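You operate a simulated robot arm through the tools that you are given. There is no shell and no other tool.

You run a simulated robot arm. Do the job below in one go: nothing can be reset, and whatever is moved stays where it is left.

TASK
Empty the scrap tub into the spare bag, add the pink ball and slide the bag shut.
Fine: put the tub back where it stood; shut the bag once dust and ball are in.

It is judged by the outcome, as a careful person would: the job done as asked, and still so three seconds after it is handed in. It fails if anything else is knocked over, pushed out of place, dropped, spilled or broken.

THE ROBOT
A 6-joint arm with a two-finger parallel gripper, fixed in place. Base frame: the origin is on the floor under the middle of its stand, x ahead of it, y to its left, z up. Readings come in m, rad, newtons and seconds.
With the tool pointing down near the work surface it reaches from about 0.3 to 0.7 m from the base axis. Its first joint turns from -2.897 to 2.897 rad. Payload 4.1 kg.
The TCP is the grasp point between the finger pads, 0.023 m short of the fingertips. In the tool frame z runs along the fingers and y along their closing line. The gripper opens to 0.094 m. The fingers are 0.038 m wide and 0.01 m thick; the gripper's body (0.054 by 0.096 m) begins 0.039 m behind the TCP.
Orientation is told as [roll, pitch, yaw] about the base's x, y, z axes, in that order, counted from this pose: with the fingers straight down and closing along the base's y, the tool's x points along the base's -x, its y along +y and its z along -z.

THE INTERFACE
- The arm moves only by the tool play_rows. Its argument "rows" is a list that holds one entry, the list of rows, each a list of 7 numbers: the shift along the tool's x, y, z in units of 400 mm (1.0 is 400 mm), then the turn, a rotation vector about the tool's x, y, z in units of 120 degrees (1.0 is 120 degrees), then the finger opening in m, from 0 to 0.094. In form: [[[tx, ty, tz, rx, ry, rz, grip], ...]]. A call has 1 to 20 rows; each row is the pose to reach, as a shift and turn from the pose commanded when the call began, along the tool's axes at that moment. A call with a number of a shift or a turn outside -1 to 1 is refused whole. Rows are played at 5 a second. More than 0.05 m and 0.15 rad between two rows, or a gripper value outside its range, and nothing of the call is played. A pose out of reach is approached as far as the arm can. The call stops where the force on the tool passes 40 N (or 10 N more than at its start, if that is more) or the arm is blocked; 0.2 s more then pass. The fingers move at their own pace (about 0.045 m/s each) and stop on an object; they squeeze with about 44 N. The grip force told is the motor's: it shows also when the fingers shut on nothing. Time passes only in rows, and 0.2 s behind the last, so rows that repeat a pose let the fingers close. It gives the time, the measured TCP pose, the force on the tool (base axes), the opening and the grip force at its end, in the units of the frame above (readings bear some noise), with the torque about the TCP (base axes, N m) and any sound that the robot's microphone picked up.
- Cameras (640 x 400 px; columns grow to the right, rows downward): "scene" is fixed at [0.4008, -0.5007, 1.6321]; the picture's right is [0.02, 1.00, 0.00], its down [0.87, -0.01, -0.49] and it looks along [-0.49, 0.01, -0.87] (base axes); focal length 310 px, centre (320, 200). "wrist" rides on the gripper at [0.086, 0.016, -0.074] in the tool frame; the picture's right is [-0.18, 0.98, 0.00], its down [-0.58, -0.11, -0.81] and it looks along [-0.79, -0.15, 0.59] (tool axes); focal length 243 px, centre (320, 200). There is no depth. A picture from a camera that has moved, and an enlarged one, comes with that camera's place and axes in the base frame and with its lens.
- capture(camera): a new picture of that camera. It takes no simulated time.
- slide_trunk(by): slides the trunk up (or, below 0, down) by that many m; the arm rides with it, the base frame stays. It gives what a move gives, with no picture.
- enlarge(camera, box): a new picture of the part [left, top, right, bottom] of that camera's present view, enlarged. It takes no simulated time.
- hand_in(): hands the job in; it is judged then, once.

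Nothing tells you positions but the pictures and the camera data. Unless the task says otherwise, let go and move clear before handing in.

The tools are called after ">>>" as a command line: name --argument value ..., lists and objects as JSON in quotes. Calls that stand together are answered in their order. play_rows: Moves the arm, as the interface text tells. Its arguments: {"type":"object","properties":{"rows":{"type":"array"}},"required":["rows"]} The other tools are called the same way: slide_trunk (by) moves the trunk up or down; capture (camera) takes a picture; enlarge (camera, box) takes an enlarged picture of a part of a camera's view; hand_in () hands the job in.

At the start:

```text
t: 0.0
eef_pos: [-0.0048, -0.3736, 1.2239]
tool_rot: [-0.001, 0.001, 0.0]
wrist_force: [0.3, -1.1, 0.3]
torque: [-0.01, 0.01, 0.01]
finger_gap: 0.0943
finger_force: 0.0
trunk travel left (down, up): [-0.525, 0.065]
```

scene: 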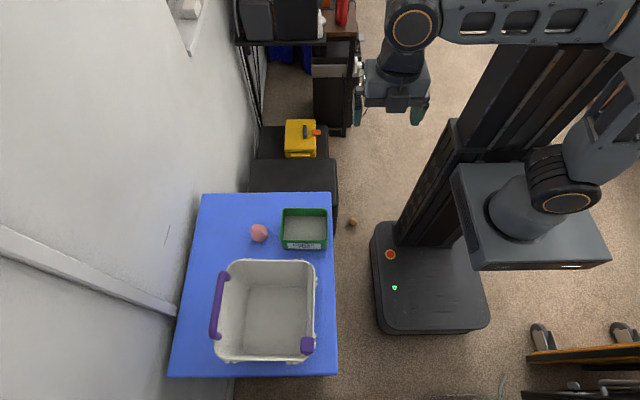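
wrist: 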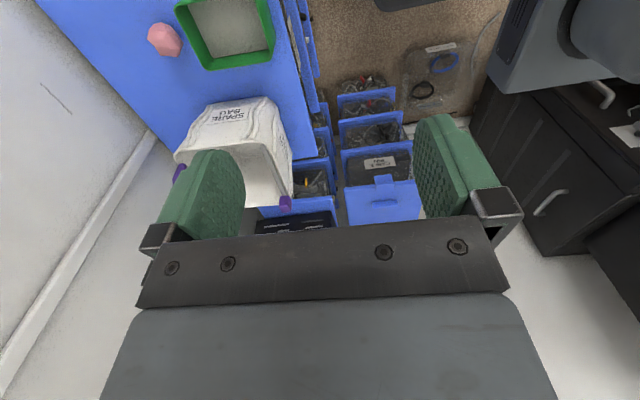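

I see a blue table/cart with a green-rimmed scrap tub, a pink ball and a white bag with purple slider parts. I'll take enlarged views first to understand the geometry.

>>> enlarge --camera "scene" --box '[160, 180, 360, 390]'

>>> enlarge --camera "wrist" --box '[120, 0, 440, 240]'

>>> enlarge --camera "scene" --box '[230, 190, 350, 265]'

>>> enlarge --camera "scene" --box '[195, 250, 335, 375]'

```text
1.90 times, centred on (260, 285) of scene
camera zoom: at [0.4008, -0.5007, 1.6321], right [0.02, 1.0, 0.0], down [0.87, -0.01, -0.49], along [-0.49, 0.01, -0.87], focal length 591 px, centre (434, 38)
```

zoom: 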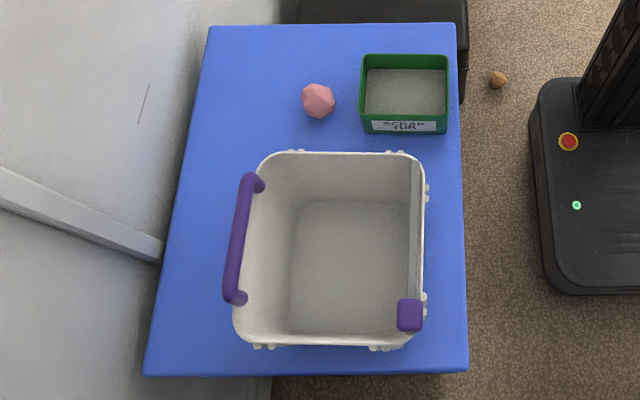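

```text
1.67 times, centred on (280, 120) of wrist
camera zoom: at [-0.091, -0.358, 1.3004], right [0.18, 0.98, 0.0], down [0.58, -0.11, 0.81], along [0.79, -0.15, -0.59], focal length 404 px, centre (387, 333)
```

zoom: 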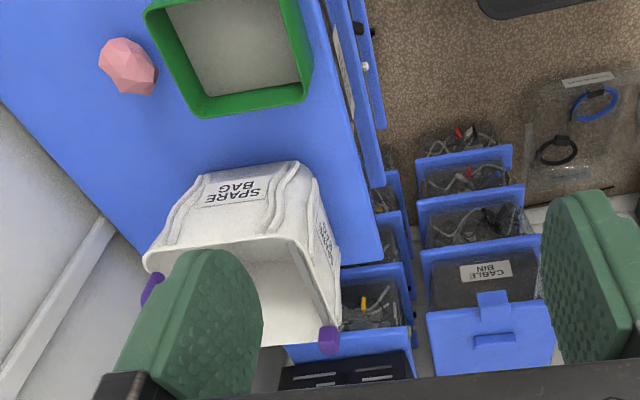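

```text
5.33 times, centred on (290, 228) of scene
camera zoom: at [0.4008, -0.5007, 1.6321], right [0.02, 1.0, 0.0], down [0.87, -0.01, -0.49], along [-0.49, 0.01, -0.87], focal length 1655 px, centre (480, 53)
```

zoom: 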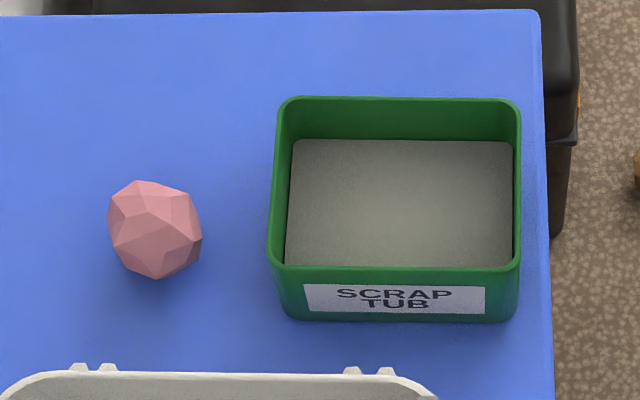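

```text
3.20 times, centred on (265, 312) of scene
camera zoom: at [0.4008, -0.5007, 1.6321], right [0.02, 1.0, 0.0], down [0.87, -0.01, -0.49], along [-0.49, 0.01, -0.87], focal length 993 px, centre (496, -160)
```

zoom: 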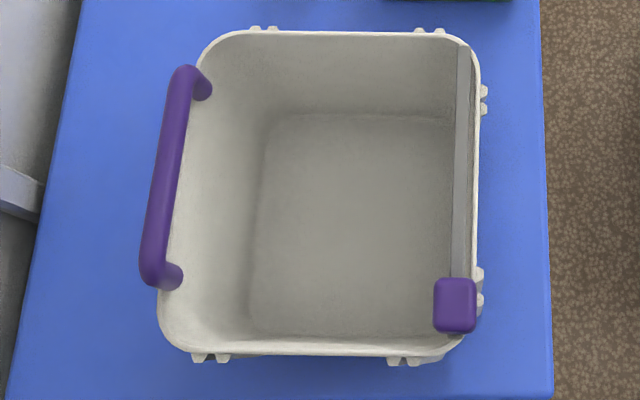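

I take the table top to be at about z=0.77, the tub rim at z≈0.856 around (0.037, -0.535), the ball at (0.038, -0.671, 0.80) and the bag rim at z≈0.965 around (0.28, -0.606). The slider is near (0.351, -0.523, 0.972). Next I move the wrist to a clear spot to look at the slider up close.

>>> play_rows --rows '[[[-0.069, -0.047, 0.0496, 0, 0, 0, 0.094], [-0.138, -0.094, 0.0992, 0, 0, 0, 0.094], [-0.2075, -0.141, 0.149, 0, 0, 0, 0.094], [-0.277, -0.188, 0.198, 0, 0, 0, 0.094], [-0.346, -0.235, 0.248, 0, 0, 0, 0.094], [-0.415, -0.2825, 0.2975, 0, 0, 0, 0.094], [-0.415, -0.2825, 0.2975, 0, 0, 0, 0.094]]]'

>>> capture --camera "wrist"

>>> capture --camera "scene"

```text
t: 1.6
eef_pos: [0.1621, -0.4877, 1.107]
tool_rot: [0.0, -0.001, 0.0]
wrist_force: [-0.2, 0.1, 0.5]
torque: [0.01, 0.03, -0.01]
finger_gap: 0.0942
finger_force: 0.0
trunk travel left (down, up): [-0.525, 0.065]
```

```text
taken
camera wrist: at [0.0755, -0.4717, 1.1823], right [0.18, 0.98, 0.0], down [0.58, -0.11, 0.81], along [0.79, -0.15, -0.59], focal length 243 px, centre (320, 200)
```

wrist: 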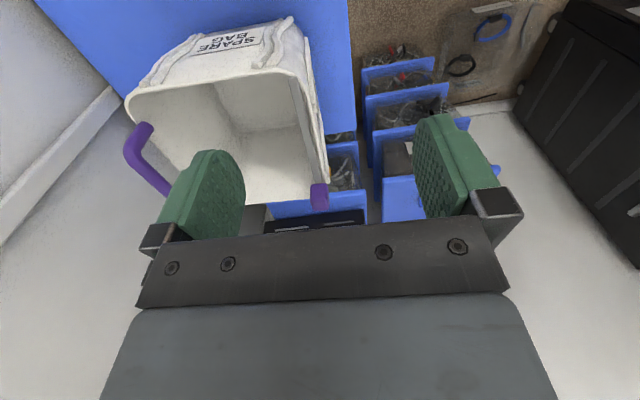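

```text
taken
```

scene: 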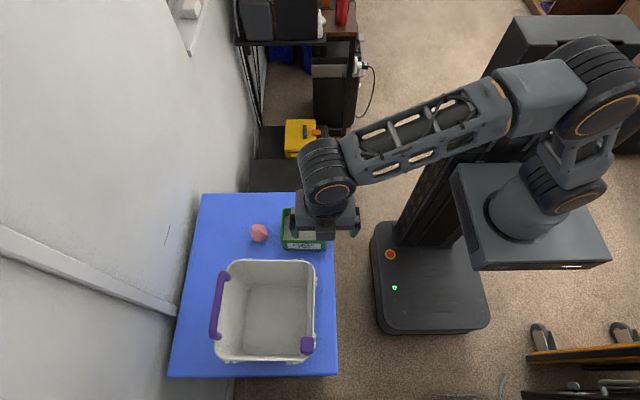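

The view shows the bag with its slider at the near +x corner of the rail. I enlarge it to understand the mechanism.

>>> enlarge --camera "wrist" --box '[110, 0, 370, 230]'

>>> enlarge --camera "wrist" --box '[250, 60, 350, 220]'

>>> enlarge --camera "scene" --box '[280, 255, 330, 365]'

```text
1.74 times, centred on (240, 115) of wrist
camera zoom: at [0.0755, -0.4717, 1.1823], right [0.18, 0.98, 0.0], down [0.58, -0.11, 0.81], along [0.79, -0.15, -0.59], focal length 422 px, centre (459, 348)
```

zoom: 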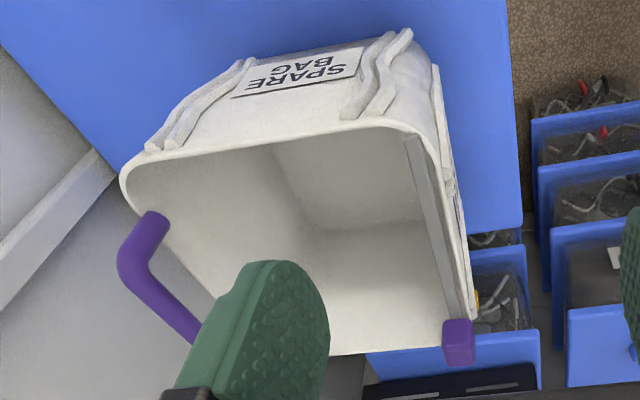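

```text
2.50 times, centred on (300, 140) of wrist
camera zoom: at [0.0755, -0.4717, 1.1823], right [0.18, 0.98, 0.0], down [0.58, -0.11, 0.81], along [0.79, -0.15, -0.59], focal length 606 px, centre (370, 350)
```

zoom: 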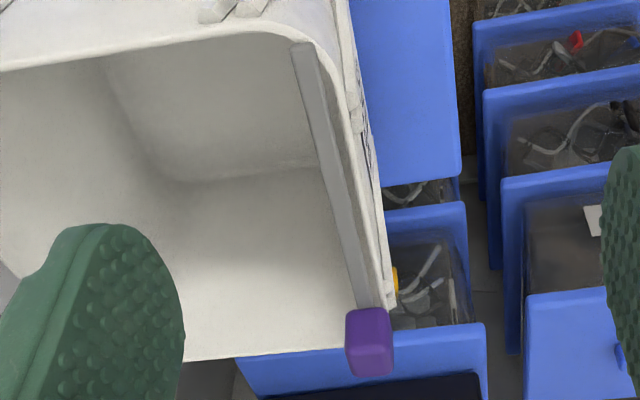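

```text
3.64 times, centred on (305, 310) of scene
camera zoom: at [0.4008, -0.5007, 1.6321], right [0.02, 1.0, 0.0], down [0.87, -0.01, -0.49], along [-0.49, 0.01, -0.87], focal length 1128 px, centre (374, -200)
```

zoom: 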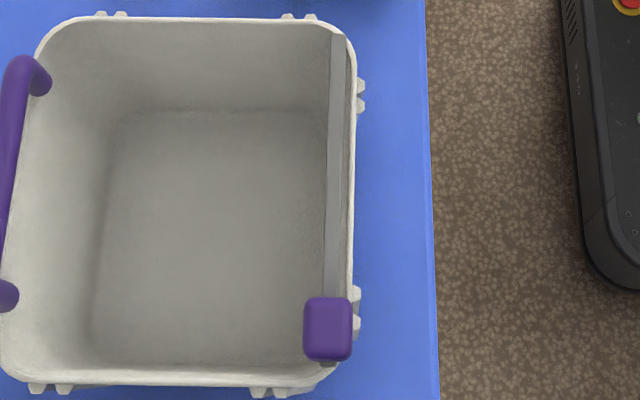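

The slider is a roughly 25 mm purple block at (0.350, -0.522, 0.972) on a rail along the bag's +y edge, so it travels toward -x to shut. The bag rim is at z≈0.957, and the handle on the -y side is at y≈-0.71, z≈0.984. I'll raise the arm and lower the trunk, then dry-run the pouring posture empty before touching anything.

>>> play_rows --rows '[[[0, 0, -0.1, 0, 0, 0, 0.094], [0, 0, -0.2, 0, 0, 0, 0.094], [0, 0, -0.3, 0, 0, 0, 0.094], [0, 0, -0.4, 0, 0, 0, 0.094], [0, 0, -0.5, 0, 0, 0, 0.094], [0, 0, -0.5, 0, 0, 0, 0.094]]]'

>>> slide_trunk --by -0.2

>>> capture --camera "scene"

```text
t: 3.0
eef_pos: [0.1607, -0.4873, 1.3057]
tool_rot: [-0.001, 0.0, -0.001]
wrist_force: [-0.2, -0.4, 0.4]
torque: [0.0, 0.04, -0.01]
finger_gap: 0.0942
finger_force: 0.0
trunk travel left (down, up): [-0.525, 0.065]
```

```text
t: 5.2
eef_pos: [0.1604, -0.4875, 1.1054]
tool_rot: [-0.001, 0.0, 0.0]
wrist_force: [0.5, 0.8, -0.2]
torque: [0.01, 0.0, 0.02]
finger_gap: 0.0939
finger_force: 0.1
trunk travel left (down, up): [-0.325, 0.265]
```

```text
taken
```

scene: 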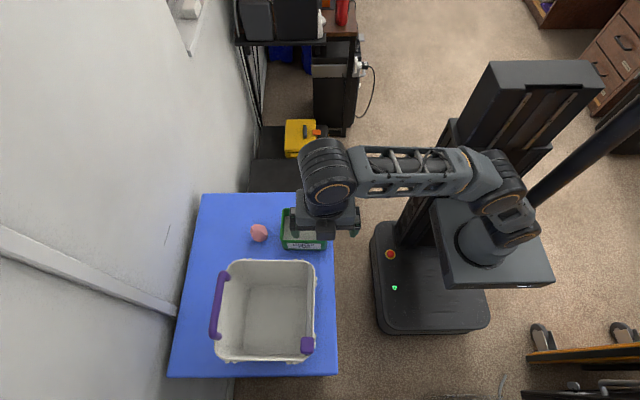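

The trunk is lowered by 0.2 m and everything is still in place. I now dry-run the pour with an empty gripper high above the bag, first going to (0.28, -0.62, 1.20).

>>> play_rows --rows '[[[-0.06, -0.066, -0.048, 0, 0, 0, 0.094], [-0.12, -0.132, -0.095, 0, 0, 0, 0.094], [-0.18, -0.199, -0.142, 0, 0, 0, 0.094], [-0.24, -0.265, -0.19, 0, 0, 0, 0.094], [-0.3, -0.331, -0.237, 0, 0, 0, 0.094], [-0.3, -0.331, -0.237, 0, 0, 0, 0.094]]]'

>>> play_rows --rows '[[[0, -0.05, 0.025, 0.0667, 0, 0, 0.094], [0, -0.1, 0.05, 0.1333, 0, 0, 0.094], [0, -0.15, 0.075, 0.2, 0, 0, 0.094], [0, -0.2, 0.1, 0.2667, 0, 0, 0.094], [0, -0.25, 0.125, 0.3333, 0, 0, 0.094], [0, -0.21, 0.125, 0.4, 0, 0, 0.094], [0, -0.17, 0.125, 0.4667, 0, 0, 0.094], [0, -0.13, 0.125, 0.5333, 0, 0, 0.094], [0, -0.09, 0.125, 0.6, 0, 0, 0.094], [0, -0.05, 0.125, 0.6667, 0, 0, 0.094], [0, -0.01, 0.125, 0.7333, 0, 0, 0.094], [0, 0.03, 0.125, 0.8, 0, 0, 0.094], [0, 0.07, 0.125, 0.8667, 0, 0, 0.094], [0, 0.11, 0.125, 0.9333, 0, 0, 0.094], [0, 0.15, 0.125, 1.0, 0, 0, 0.094], [0, 0.15, 0.125, 1.0, 0, 0, 0.094]]]'

>>> capture --camera "scene"

>>> capture --camera "wrist"

```text
t: 6.6
eef_pos: [0.2196, -0.5013, 1.1024]
tool_rot: [-0.003, -0.001, -0.001]
wrist_force: [0.0, 0.0, 0.4]
torque: [-0.01, 0.0, 0.01]
finger_gap: 0.094
finger_force: 0.0
out of reach, approached as far as the arm can: row 1, 2, 3, 4, 5, 6
trunk travel left (down, up): [-0.325, 0.265]
```

```text
t: 10.0
eef_pos: [0.2197, -0.441, 1.0517]
tool_rot: [-2.097, 0.0, 0.001]
wrist_force: [0.6, -0.1, 0.2]
torque: [0.0, 0.01, 0.01]
finger_gap: 0.0941
finger_force: 0.0
trunk travel left (down, up): [-0.325, 0.265]
```

```text
taken
```

scene: 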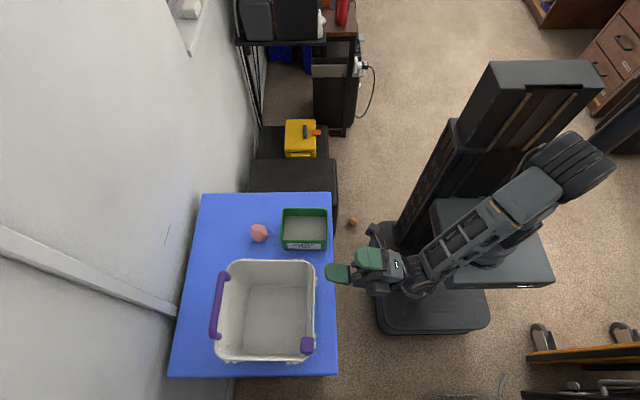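

```text
taken
camera wrist: at [0.134, -0.3842, 1.002], right [0.18, -0.49, -0.85], down [0.58, 0.75, -0.31], along [0.79, -0.44, 0.42], focal length 243 px, centre (320, 200)
```

wrist: 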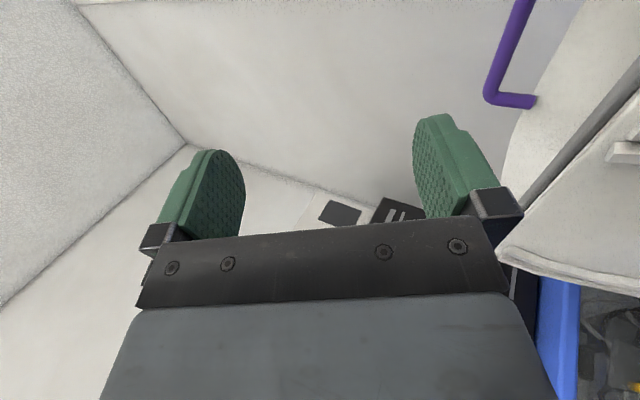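

With the trunk this low, the tool-down reach at about z=1.2 is too short, so a higher trunk is better. The 120° tilt itself was reached without trouble. I'll raise the trunk fully and repeat the dry run along the real pouring path, backwards, still empty.

>>> slide_trunk --by 0.265

>>> play_rows --rows '[[[-0.03, 0.1126, -0.0021, 0, 0, 0, 0.094], [-0.06, 0.2251, -0.0041, 0, 0, 0, 0.094], [-0.09, 0.3377, -0.0062, 0, 0, 0, 0.094], [-0.12, 0.4502, -0.0082, 0, 0, 0, 0.094], [-0.15, 0.5628, -0.0103, 0, 0, 0, 0.094], [-0.15, 0.5628, -0.0103, 0, 0, 0, 0.094]]]'

>>> capture --camera "scene"

```text
t: 12.7
eef_pos: [0.2205, -0.4426, 1.3168]
tool_rot: [-2.095, -0.001, 0.0]
wrist_force: [-0.1, 0.2, 0.9]
torque: [0.01, 0.0, 0.02]
finger_gap: 0.0938
finger_force: 0.1
trunk travel left (down, up): [-0.59, 0.0]
```

```text
t: 14.1
eef_pos: [0.2813, -0.5508, 1.1198]
tool_rot: [-2.093, 0.0, 0.001]
wrist_force: [0.3, -0.5, 0.4]
torque: [-0.02, 0.0, -0.01]
finger_gap: 0.0942
finger_force: 0.0
trunk travel left (down, up): [-0.59, 0.0]
```

```text
taken
```

scene: 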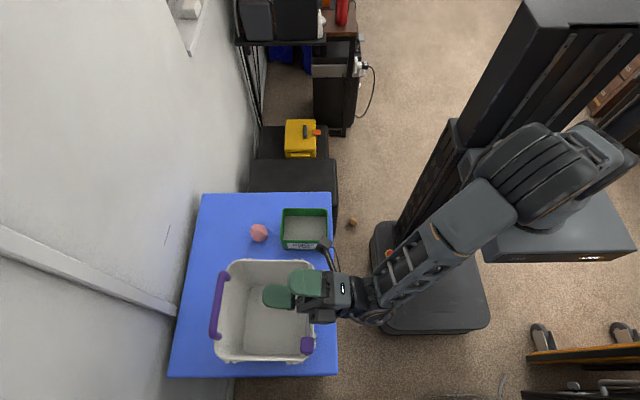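

The 120° posture over the bag is reached cleanly and clears the rim. Now I play the pour path backwards, still empty, to check every angle down to tool-down.

>>> play_rows --rows '[[[0, -0.0356, 0.1058, -0.0667, 0, 0, 0.094], [0, -0.0235, 0.1493, -0.1333, 0, 0, 0.094], [0, 0.0005, 0.186, -0.2, 0, 0, 0.094], [0, 0.0245, 0.2225, -0.2667, 0, 0, 0.094], [0, 0.0567, 0.253, -0.3333, 0, 0, 0.094], [0, 0.0908, 0.2825, -0.4, 0, 0, 0.094], [0, 0.1313, 0.3023, -0.4667, 0, 0, 0.094], [0, 0.1717, 0.3223, -0.5333, 0, 0, 0.094], [0, 0.2153, 0.3303, -0.6, 0, 0, 0.094], [0, 0.2589, 0.3384, -0.6667, 0, 0, 0.094], [0, 0.3033, 0.3329, -0.7333, 0, 0, 0.094], [0, 0.2708, 0.2766, -0.8, 0, 0, 0.094], [0, 0.1808, 0.2131, -0.8667, 0, 0, 0.094], [0, 0.1, 0.1732, -0.9333, 0, 0, 0.094], [0, 0.0192, 0.1333, -1.0, 0, 0, 0.094], [0, 0.0192, 0.1333, -1.0, 0, 0, 0.094]]]'

>>> capture --camera "wrist"

>>> capture --camera "scene"

```text
t: 17.5
eef_pos: [0.2787, -0.595, 1.1404]
tool_rot: [0.002, 0.0, 0.001]
wrist_force: [0.3, 0.1, -0.5]
torque: [0.02, 0.01, -0.01]
finger_gap: 0.0942
finger_force: 0.1
out of reach, approached as far as the arm can: row 11, 12, 13, 14, 15, 16
trunk travel left (down, up): [-0.59, 0.0]
```

```text
taken
camera wrist: at [0.1913, -0.5786, 1.2149], right [0.18, 0.98, 0.0], down [0.58, -0.11, 0.81], along [0.79, -0.15, -0.59], focal length 243 px, centre (320, 200)
```

wrist: 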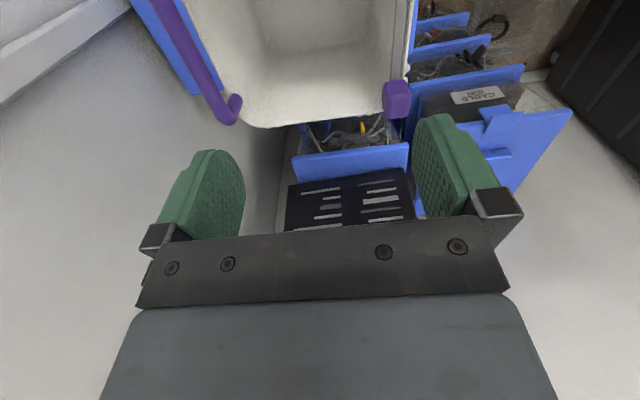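

```text
taken
```

scene: 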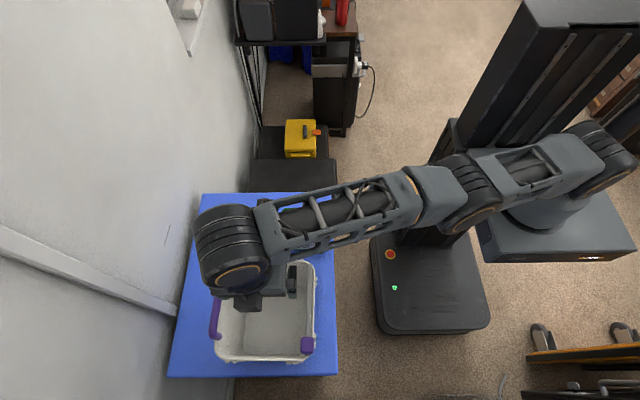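

The pour path is reachable for tilts of 40° and up, and for smaller tilts closer in. Now I move above the tub to view it precisely before grasping its far (-y) wall.

>>> play_rows --rows '[[[0.1, 0.025, 0.033, 0, 0, 0, 0.094], [0.2, 0.05, 0.067, 0, 0, 0, 0.094], [0.3, 0.075, 0.1, 0, 0, 0, 0.094], [0.4, 0.1, 0.133, 0, 0, 0, 0.094], [0.5, 0.125, 0.167, 0, 0, 0, 0.094], [0.605, 0.15, 0.2, 0, 0, 0, 0.094], [0.605, 0.15, 0.2, 0, 0, 0, 0.094]]]'

>>> capture --camera "wrist"

>>> enlarge --camera "wrist" --box '[180, 0, 460, 150]'

```text
t: 19.1
eef_pos: [0.1569, -0.6269, 1.1224]
tool_rot: [0.002, 0.0, 0.0]
wrist_force: [0.5, 0.1, 0.3]
torque: [-0.02, -0.02, 0.02]
finger_gap: 0.0942
finger_force: 0.0
out of reach, approached as far as the arm can: row 1, 2, 3, 4, 5, 6, 7
trunk travel left (down, up): [-0.59, 0.0]
```

```text
taken
camera wrist: at [0.0708, -0.6113, 1.1984], right [0.18, 0.98, 0.0], down [0.58, -0.11, 0.81], along [0.79, -0.15, -0.59], focal length 243 px, centre (320, 200)
```

wrist: 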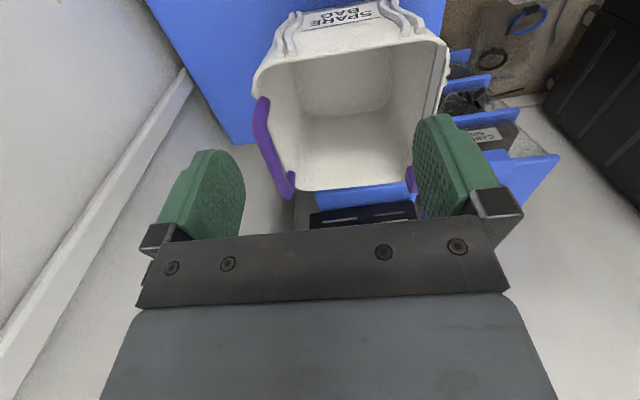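

```text
2.29 times, centred on (320, 75) of wrist
camera zoom: at [0.0708, -0.6113, 1.1984], right [0.18, 0.98, 0.0], down [0.58, -0.11, 0.81], along [0.79, -0.15, -0.59], focal length 555 px, centre (320, 486)
```

zoom: 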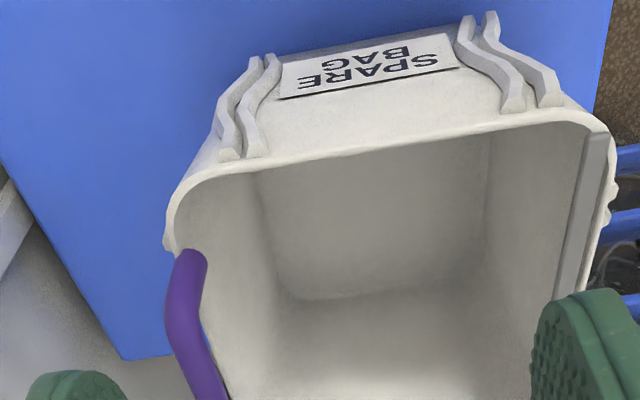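

The arm got only part of the way, seemingly stuck near full stretch. I look at its posture before backing out.

>>> capture --camera "scene"

```text
taken
```

scene: 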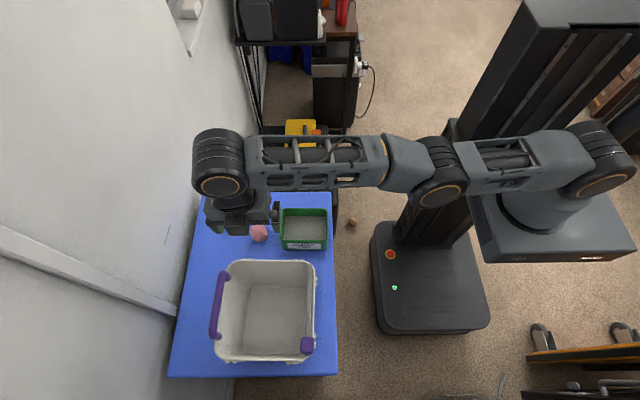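

The elbow is fully straight, so I retract straight back toward the robot to bend it again.

>>> play_rows --rows '[[[0.015, 0.06, 0, 0, 0, 0, 0.094], [0.03, 0.12, 0, 0, 0, 0, 0.094], [0.045, 0.18, 0, 0, 0, 0, 0.094], [0.06, 0.24, 0, 0, 0, 0, 0.094], [0.075, 0.3, 0, 0, 0, 0, 0.094], [0.075, 0.3, 0, 0, 0, 0, 0.094]]]'

>>> capture --camera "scene"

```text
t: 20.5
eef_pos: [0.1534, -0.6247, 1.1342]
tool_rot: [0.001, 0.0, 0.002]
wrist_force: [-0.7, -0.2, -0.5]
torque: [0.0, -0.01, -0.02]
finger_gap: 0.0941
finger_force: 0.2
out of reach, approached as far as the arm can: row 1, 2, 3, 4, 5, 6
trunk travel left (down, up): [-0.59, 0.0]
```

```text
taken
```

scene: 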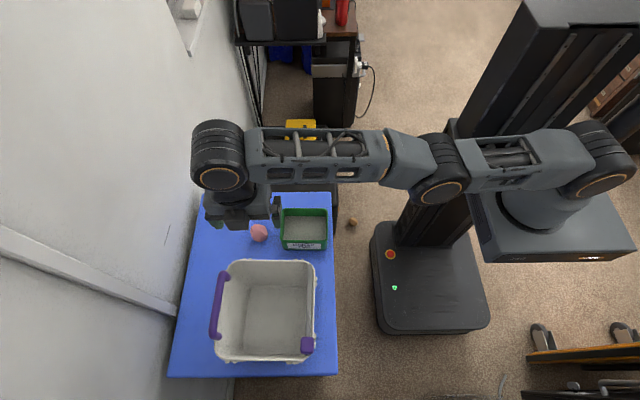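

The solver is stuck at the straight-elbow singularity. A mostly downward move should bend the elbow the normal (elbow-up) way, and there is free space below, so I command down and slightly back.

>>> play_rows --rows '[[[0.0, 0.0, 0.1, 0, 0, 0, 0.094], [0.02, 0.02, 0.16, 0, 0, 0, 0.094], [0.04, 0.05, 0.22, 0, 0, 0, 0.094], [0.06, 0.1, 0.25, 0, 0, 0, 0.094], [0.08, 0.15, 0.25, 0, 0, 0, 0.094], [0.08, 0.15, 0.25, 0, 0, 0, 0.094]]]'

>>> capture --camera "scene"

```text
t: 21.9
eef_pos: [0.1417, -0.6407, 1.0571]
tool_rot: [0.003, 0.0, 0.001]
wrist_force: [-0.7, 0.2, 0.2]
torque: [0.0, 0.0, 0.01]
finger_gap: 0.0941
finger_force: 0.0
out of reach, approached as far as the arm can: row 1, 2, 3, 4, 5, 6
trunk travel left (down, up): [-0.59, 0.0]
```

```text
taken
```

scene: 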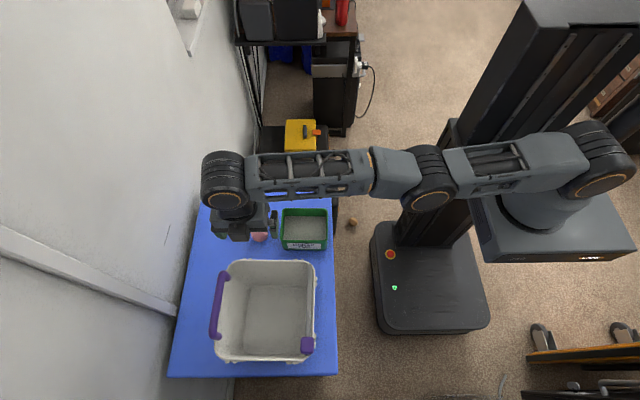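

The elbow is still almost straight. Earlier, tilting the wrist outward freed the arm, so I try that now with the TCP held in free space.

>>> play_rows --rows '[[[0, 0, -0.01, 0.0667, 0, 0, 0.094], [0, 0, -0.02, 0.1333, 0, 0, 0.094], [0, 0, -0.03, 0.2, 0, 0, 0.094], [0, 0, -0.04, 0.2667, 0, 0, 0.094], [0, 0, -0.05, 0.3333, 0, 0, 0.094], [0, 0, -0.05, 0.3333, 0, 0, 0.094]]]'

>>> capture --camera "scene"

```text
t: 23.3
eef_pos: [0.1408, -0.6407, 1.0757]
tool_rot: [-0.7, -0.001, -0.001]
wrist_force: [-0.6, -0.8, -0.7]
torque: [-0.02, 0.0, 0.03]
finger_gap: 0.0941
finger_force: 0.1
out of reach, approached as far as the arm can: row 1, 2, 3
trunk travel left (down, up): [-0.59, 0.0]
```

```text
taken
```

scene: 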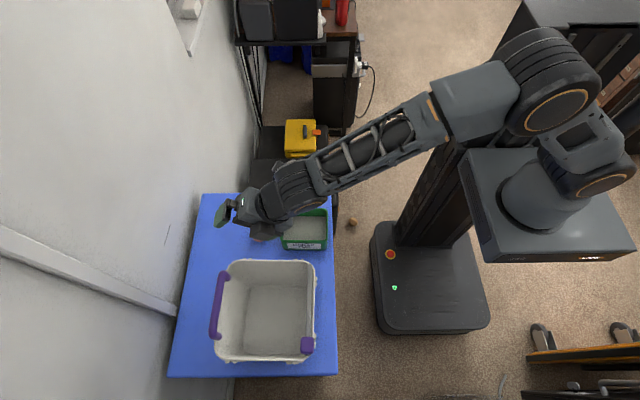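

The elbow is bent again. I bring the TCP back over the tub first, then straighten the tool down.

>>> play_rows --rows '[[[0.065, 0.057, -0.035, 0, 0, 0, 0.094], [0.13, 0.1144, -0.07, 0, 0, 0, 0.094], [0.195, 0.1715, -0.105, 0, 0, 0, 0.094], [0.26, 0.2287, -0.1398, 0, 0, 0, 0.094], [0.26, 0.2287, -0.1398, -0.0667, 0, 0, 0.094], [0.26, 0.2287, -0.1398, -0.1333, 0, 0, 0.094], [0.26, 0.2287, -0.1398, -0.2, 0, 0, 0.094], [0.26, 0.2287, -0.1398, -0.2667, 0, 0, 0.094], [0.26, 0.2287, -0.1398, -0.3333, 0, 0, 0.094], [0.26, 0.2287, -0.1398, -0.3333, 0, 0, 0.094]]]'

>>> capture --camera "wrist"

>>> capture --camera "scene"

```text
t: 25.5
eef_pos: [0.037, -0.5347, 1.0594]
tool_rot: [0.002, 0.001, 0.0]
wrist_force: [-0.6, 0.0, 0.4]
torque: [-0.02, -0.01, 0.0]
finger_gap: 0.094
finger_force: 0.0
out of reach, approached as far as the arm can: row 4
trunk travel left (down, up): [-0.59, 0.0]
```

```text
taken
camera wrist: at [-0.0496, -0.5178, 1.1349], right [0.18, 0.98, 0.0], down [0.58, -0.11, 0.81], along [0.79, -0.15, -0.59], focal length 243 px, centre (320, 200)
```

wrist: 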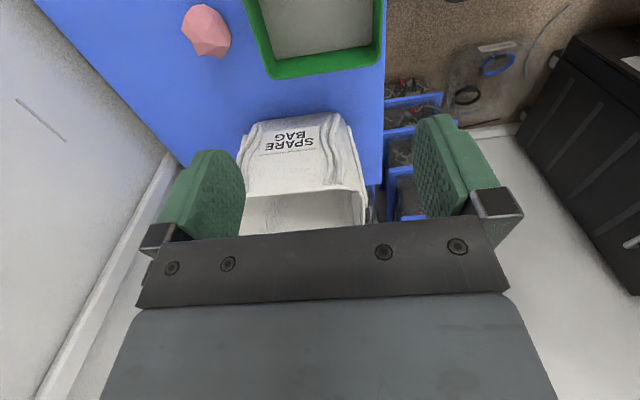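

```text
taken
```

scene: 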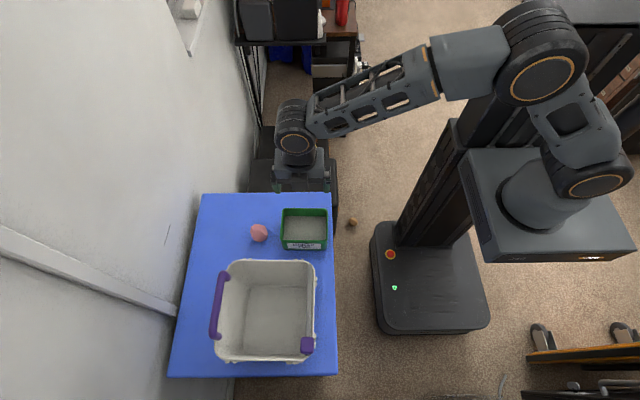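

The arm is over the tub with the tool down and a bent elbow. I enlarge the tub and ball for precise positions.

>>> enlarge --camera "wrist" --box '[160, 0, 420, 110]'

>>> enlarge --camera "scene" --box '[270, 195, 340, 260]'

```text
2.46 times, centred on (290, 55) of wrist
camera zoom: at [-0.0496, -0.5178, 1.1349], right [0.18, 0.98, 0.0], down [0.58, -0.11, 0.81], along [0.79, -0.15, -0.59], focal length 597 px, centre (394, 557)
```

zoom: 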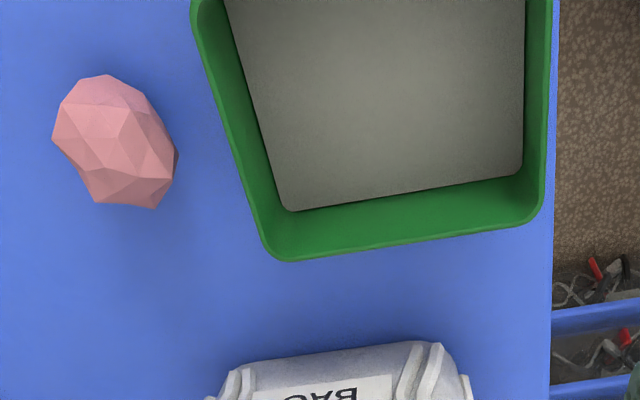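

```text
6.15 times, centred on (305, 228) of scene
camera zoom: at [0.4008, -0.5007, 1.6321], right [0.02, 1.0, 0.0], down [0.87, -0.01, -0.49], along [-0.49, 0.01, -0.87], focal length 1909 px, centre (412, 31)
```

zoom: 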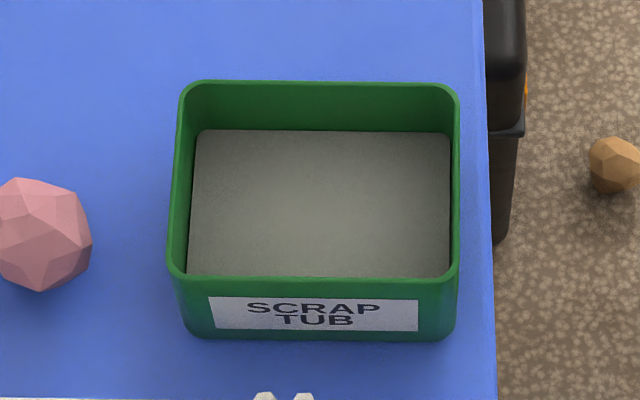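

I place the tub rim at z≈0.854, spanning x -0.011..0.083 and y -0.600..-0.473, with the dust surface near z≈0.817. The plan is to pinch the far wall at its middle (y≈-0.5975), so I go above it with the fingers narrowed so they miss the ball.

>>> play_rows --rows '[[[0.0, -0.05, 0.07, 0, 0, 0, 0.04], [0.001, -0.1, 0.14, 0, 0, 0, 0.04], [0.002, -0.157, 0.21, 0, 0, 0, 0.04], [0.0025, -0.157, 0.29, 0, 0, 0, 0.04], [0.0025, -0.157, 0.36, 0, 0, 0, 0.04], [0.0025, -0.157, 0.36, 0, 0, 0, 0.04]]]'

>>> capture --camera "wrist"

>>> capture --camera "scene"

```text
t: 26.9
eef_pos: [0.0366, -0.5969, 0.9175]
tool_rot: [0.0, 0.001, -0.001]
wrist_force: [0.0, -0.8, 0.4]
torque: [-0.03, -0.04, -0.01]
finger_gap: 0.0399
finger_force: 0.0
trunk travel left (down, up): [-0.59, 0.0]
```

```text
taken
camera wrist: at [-0.0496, -0.5809, 0.9912], right [0.18, 0.98, 0.0], down [0.58, -0.11, 0.81], along [0.79, -0.15, -0.59], focal length 243 px, centre (320, 200)
```

wrist: 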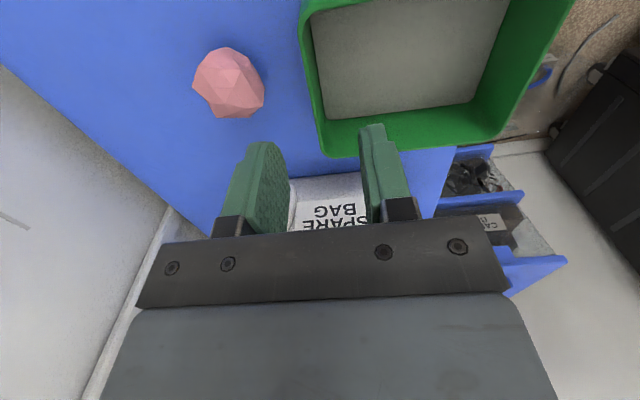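

```text
taken
```

scene: 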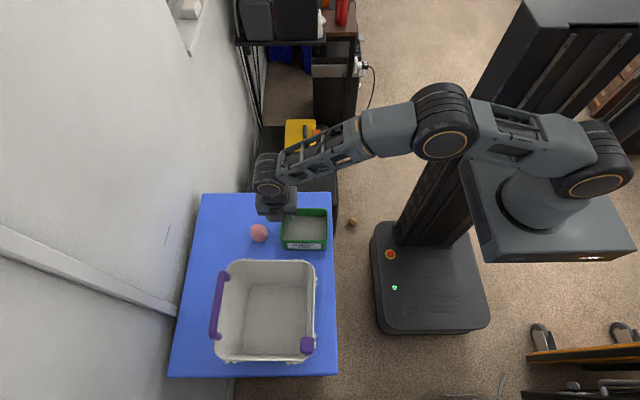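

The fingers straddle the far wall. I check the alignment in detail before descending.

>>> enlarge --camera "wrist" --box '[220, 20, 460, 180]'

```text
2.50 times, centred on (340, 100) of wrist
camera zoom: at [-0.0496, -0.5809, 0.9912], right [0.18, 0.98, 0.0], down [0.58, -0.11, 0.81], along [0.79, -0.15, -0.59], focal length 606 px, centre (270, 450)
```

zoom: 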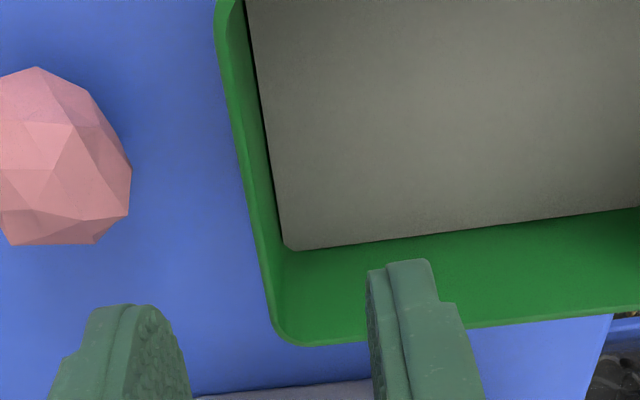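

Alignment is good, with the wall about 1–2 mm further out, so I correct for that, descend to z≈0.842 and check before closing.

>>> play_rows --rows '[[[0, -0.004, 0.05, 0, 0, 0, 0.04], [0, -0.004, 0.1, 0, 0, 0, 0.04], [0, -0.004, 0.15, 0, 0, 0, 0.04], [0, -0.004, 0.187, 0, 0, 0, 0.04], [0, -0.004, 0.187, 0, 0, 0, 0.04]]]'

>>> capture --camera "wrist"

>>> enlarge --camera "scene" --box '[230, 170, 350, 260]'

```text
t: 28.1
eef_pos: [0.0366, -0.5968, 0.8398]
tool_rot: [-0.001, 0.0, -0.001]
wrist_force: [0.0, 0.7, -0.2]
torque: [-0.04, -0.01, 0.0]
finger_gap: 0.04
finger_force: 0.1
trunk travel left (down, up): [-0.59, 0.0]
```

```text
taken
camera wrist: at [-0.0506, -0.5819, 0.9164], right [0.18, 0.98, 0.0], down [0.58, -0.11, 0.81], along [0.79, -0.15, -0.59], focal length 243 px, centre (320, 200)
```

wrist: 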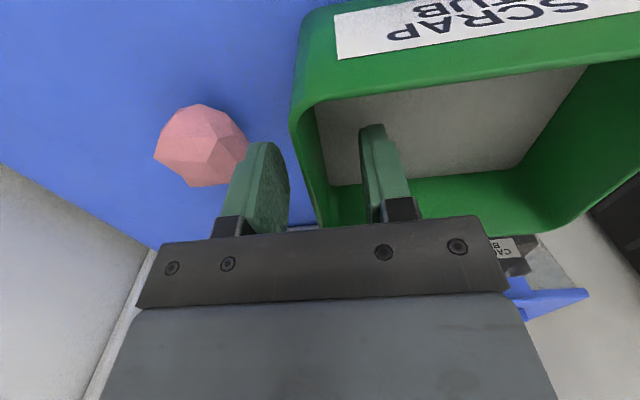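

```text
4.44 times, centred on (290, 215) of scene
camera zoom: at [0.4008, -0.5007, 1.6321], right [0.02, 1.0, 0.0], down [0.87, -0.01, -0.49], along [-0.49, 0.01, -0.87], focal length 1379 px, centre (453, 133)
```

zoom: 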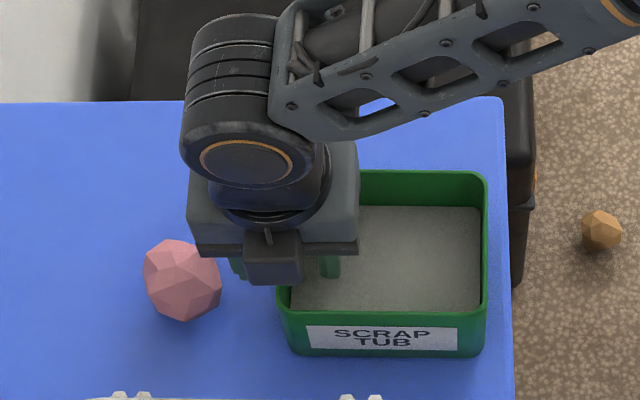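

The far wall sits between the fingers and the ball is clear. Closing the grip now.

>>> play_rows --rows '[[[0, 0, 0, 0, 0, 0, 0.02], [0, 0, 0, 0, 0, 0, 0.01], [0, 0, 0, 0, 0, 0, 0.0], [0, 0, 0, 0, 0, 0, 0.0], [0, 0, 0, 0, 0, 0, 0.0], [0, 0, 0, 0, 0, 0, 0.0]]]'

>>> capture --camera "wrist"

>>> enlarge --camera "scene" --box '[270, 195, 340, 260]'

```text
t: 29.5
eef_pos: [0.0356, -0.5979, 0.8404]
tool_rot: [-0.001, 0.0, -0.001]
wrist_force: [0.0, -0.2, 0.7]
torque: [0.02, -0.03, 0.03]
finger_gap: 0.0027
finger_force: 44.6
trunk travel left (down, up): [-0.59, 0.0]
```

```text
taken
camera wrist: at [-0.0506, -0.5818, 0.9165], right [0.18, 0.98, 0.0], down [0.58, -0.11, 0.81], along [0.79, -0.15, -0.59], focal length 243 px, centre (320, 200)
```

wrist: 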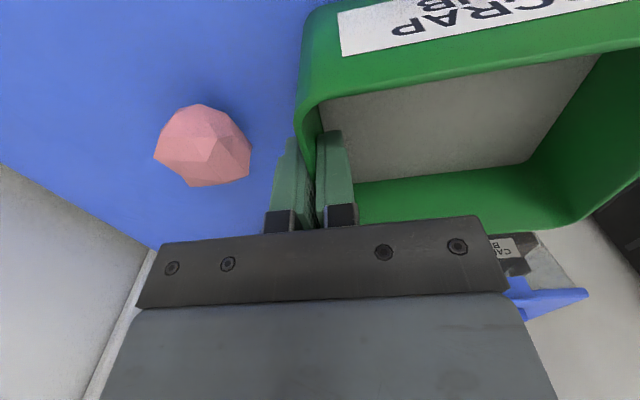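

```text
6.15 times, centred on (305, 228) of scene
camera zoom: at [0.4008, -0.5007, 1.6321], right [0.02, 1.0, 0.0], down [0.87, -0.01, -0.49], along [-0.49, 0.01, -0.87], focal length 1909 px, centre (412, 31)
```

zoom: 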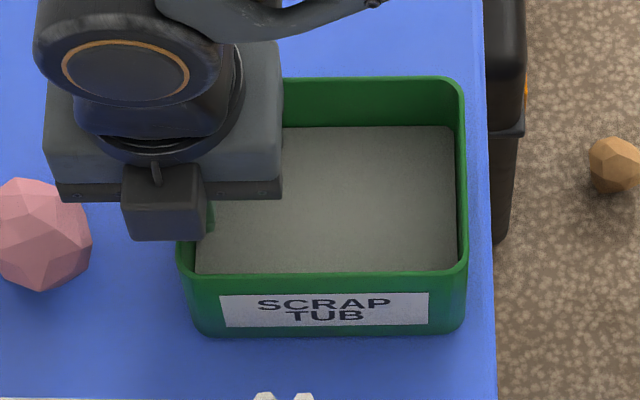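

The grip holds the wall (2.7 mm, 44 N); closing moved the tub about 4 mm toward +y, which I'll correct when putting it back. I lift gently by 30 mm first and check.

>>> play_rows --rows '[[[0, 0, -0.0125, 0, 0, 0, 0.0], [0, 0, -0.025, 0, 0, 0, 0.0], [0, 0, -0.05, 0, 0, 0, 0.0], [0, 0, -0.075, 0, 0, 0, 0.0], [0, 0, -0.075, 0, 0, 0, 0.0]]]'

>>> capture --camera "wrist"

>>> enlarge --camera "scene" --box '[250, 180, 350, 260]'

```text
t: 30.7
eef_pos: [0.0363, -0.5966, 0.8705]
tool_rot: [0.002, 0.0, 0.0]
wrist_force: [0.7, -0.3, -1.5]
torque: [-0.15, -0.01, 0.02]
finger_gap: 0.0027
finger_force: 44.2
trunk travel left (down, up): [-0.59, 0.0]
```

```text
taken
camera wrist: at [-0.0513, -0.5817, 0.9463], right [0.18, 0.98, 0.0], down [0.58, -0.11, 0.81], along [0.79, -0.15, -0.59], focal length 243 px, centre (320, 200)
```

wrist: 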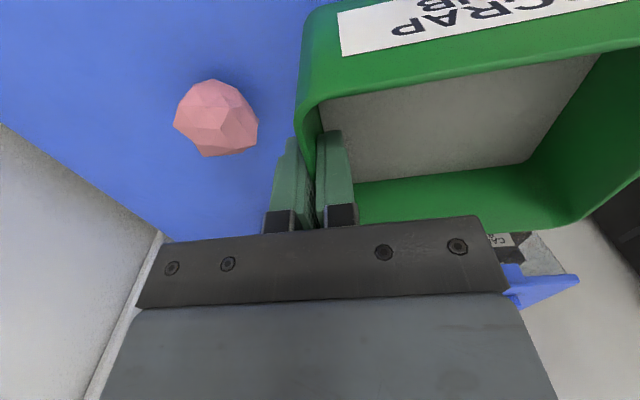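

```text
5.00 times, centred on (300, 220) of scene
camera zoom: at [0.4008, -0.5007, 1.6321], right [0.02, 1.0, 0.0], down [0.87, -0.01, -0.49], along [-0.49, 0.01, -0.87], focal length 1551 px, centre (420, 100)
```

zoom: 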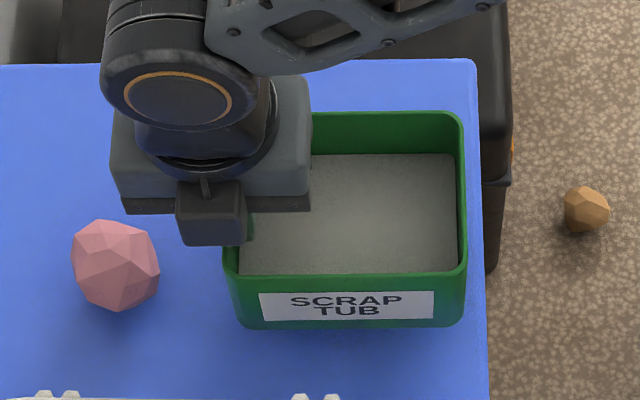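

The tub (about 2 N) is held firmly and level. I raise it to z≈1.12, pulling in slightly to stay away from full stretch.

>>> play_rows --rows '[[[0, 0.0, -0.04, 0, 0, 0, 0.0], [0, 0.008, -0.115, 0, 0, 0, 0.0], [0, 0.016, -0.19, 0, 0, 0, 0.0], [0, 0.024, -0.265, 0, 0, 0, 0.0], [0, 0.033, -0.34, 0, 0, 0, 0.0], [0, 0.042, -0.415, 0, 0, 0, 0.0], [0, 0.05, -0.49, 0, 0, 0, 0.0], [0, 0.059, -0.56, 0, 0, 0, 0.0], [0, 0.068, -0.61, 0, 0, 0, 0.0], [0, 0.068, -0.624, 0, 0, 0, 0.0], [0, 0.068, -0.624, 0, 0, 0, 0.0]]]'

>>> capture --camera "scene"

>>> capture --camera "wrist"

```text
t: 33.1
eef_pos: [0.0359, -0.571, 1.12]
tool_rot: [0.001, 0.001, 0.0]
wrist_force: [-0.3, 0.4, -2.1]
torque: [-0.12, 0.01, -0.01]
finger_gap: 0.0024
finger_force: 44.2
trunk travel left (down, up): [-0.59, 0.0]
```

```text
taken
```

scene: 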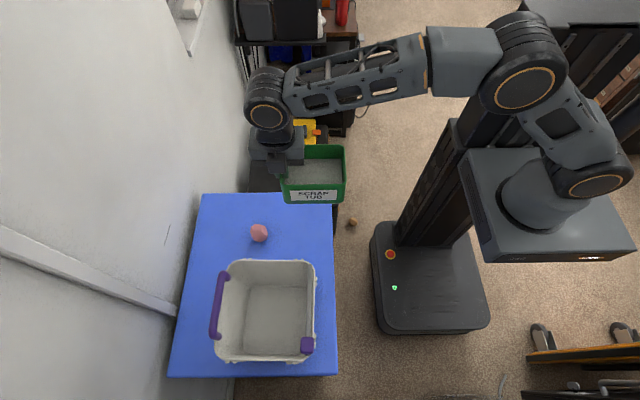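

```text
taken
camera wrist: at [-0.0508, -0.5551, 1.1956], right [0.18, 0.98, 0.0], down [0.58, -0.11, 0.81], along [0.79, -0.15, -0.59], focal length 243 px, centre (320, 200)
```

wrist: 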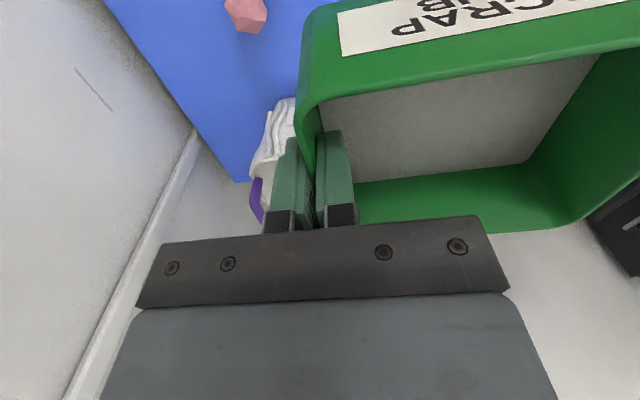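

The tub is carried level at z≈1.12. I now move it along +x over the bag, keeping the radius within reach.

>>> play_rows --rows '[[[-0.04, 0.004, 0, 0, 0, 0, 0.0], [-0.12, 0.012, 0, 0, 0, 0, 0.0], [-0.2, 0.02, 0, 0, 0, 0, 0.0], [-0.28, 0.028, 0, 0, 0, 0, 0.0], [-0.36, 0.036, 0, 0, 0, 0, 0.0], [-0.44, 0.044, 0, 0, 0, 0, 0.0], [-0.52, 0.052, 0, 0, 0, 0, 0.0], [-0.58, 0.06, 0, 0, 0, 0, 0.0], [-0.61, 0.065, 0, 0, 0, 0, 0.0], [-0.61, 0.065, 0, 0, 0, 0, 0.0]]]'

>>> capture --camera "scene"

```text
t: 35.3
eef_pos: [0.2801, -0.5444, 1.1202]
tool_rot: [0.001, 0.0, 0.0]
wrist_force: [-0.5, 1.0, -2.1]
torque: [-0.08, 0.0, 0.0]
finger_gap: 0.0027
finger_force: 43.8
trunk travel left (down, up): [-0.59, 0.0]
```

```text
taken
```

scene: 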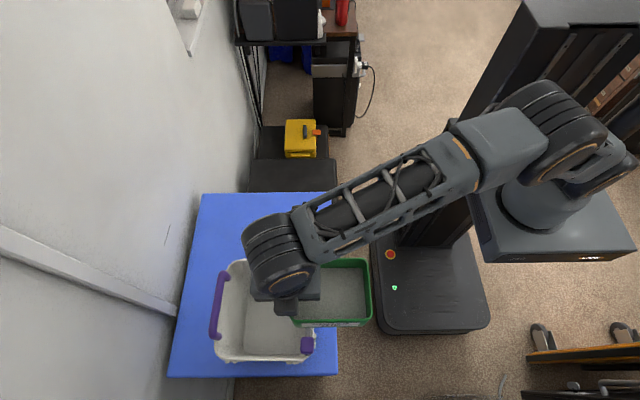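

The tub is beside and above the bag at z≈1.12. I start the tilt while moving outward so the lip comes over the opening, stopping at 24° to check that no dust moves early.

>>> play_rows --rows '[[[0, -0.019, -0.012, 0.0333, 0, 0, 0.0], [0, -0.059, -0.0245, 0.0667, 0, 0, 0.0], [0, -0.104, -0.0295, 0.1, 0, 0, 0.0], [0, -0.149, -0.0295, 0.1333, 0, 0, 0.0], [0, -0.194, -0.0245, 0.1667, 0, 0, 0.0], [0, -0.239, -0.012, 0.2, 0, 0, 0.0], [0, -0.239, -0.012, 0.2, 0, 0, 0.0]]]'

>>> capture --camera "scene"

>>> capture --camera "wrist"

```text
t: 36.9
eef_pos: [0.2806, -0.6408, 1.1247]
tool_rot: [-0.421, -0.001, -0.001]
wrist_force: [-0.9, 0.0, -1.9]
torque: [-0.06, 0.02, -0.01]
finger_gap: 0.0022
finger_force: 44.7
trunk travel left (down, up): [-0.59, 0.0]
```

```text
taken
```

scene: 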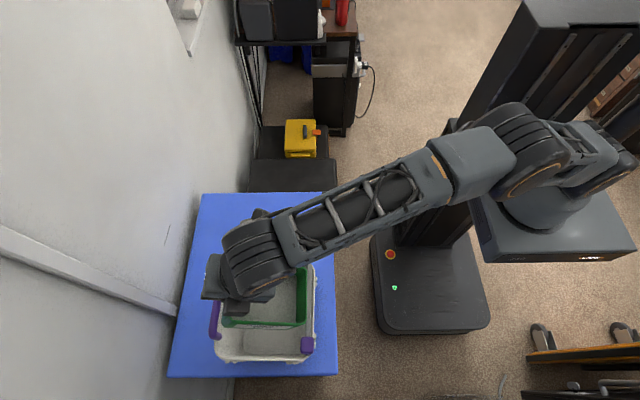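

```text
taken
camera wrist: at [0.1931, -0.5961, 1.1871], right [0.18, 0.9, -0.4], down [0.58, 0.23, 0.78], along [0.79, -0.38, -0.48], focal length 243 px, centre (320, 200)
```

wrist: 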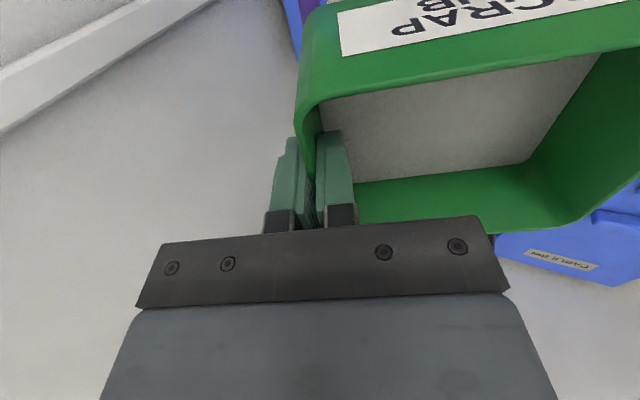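

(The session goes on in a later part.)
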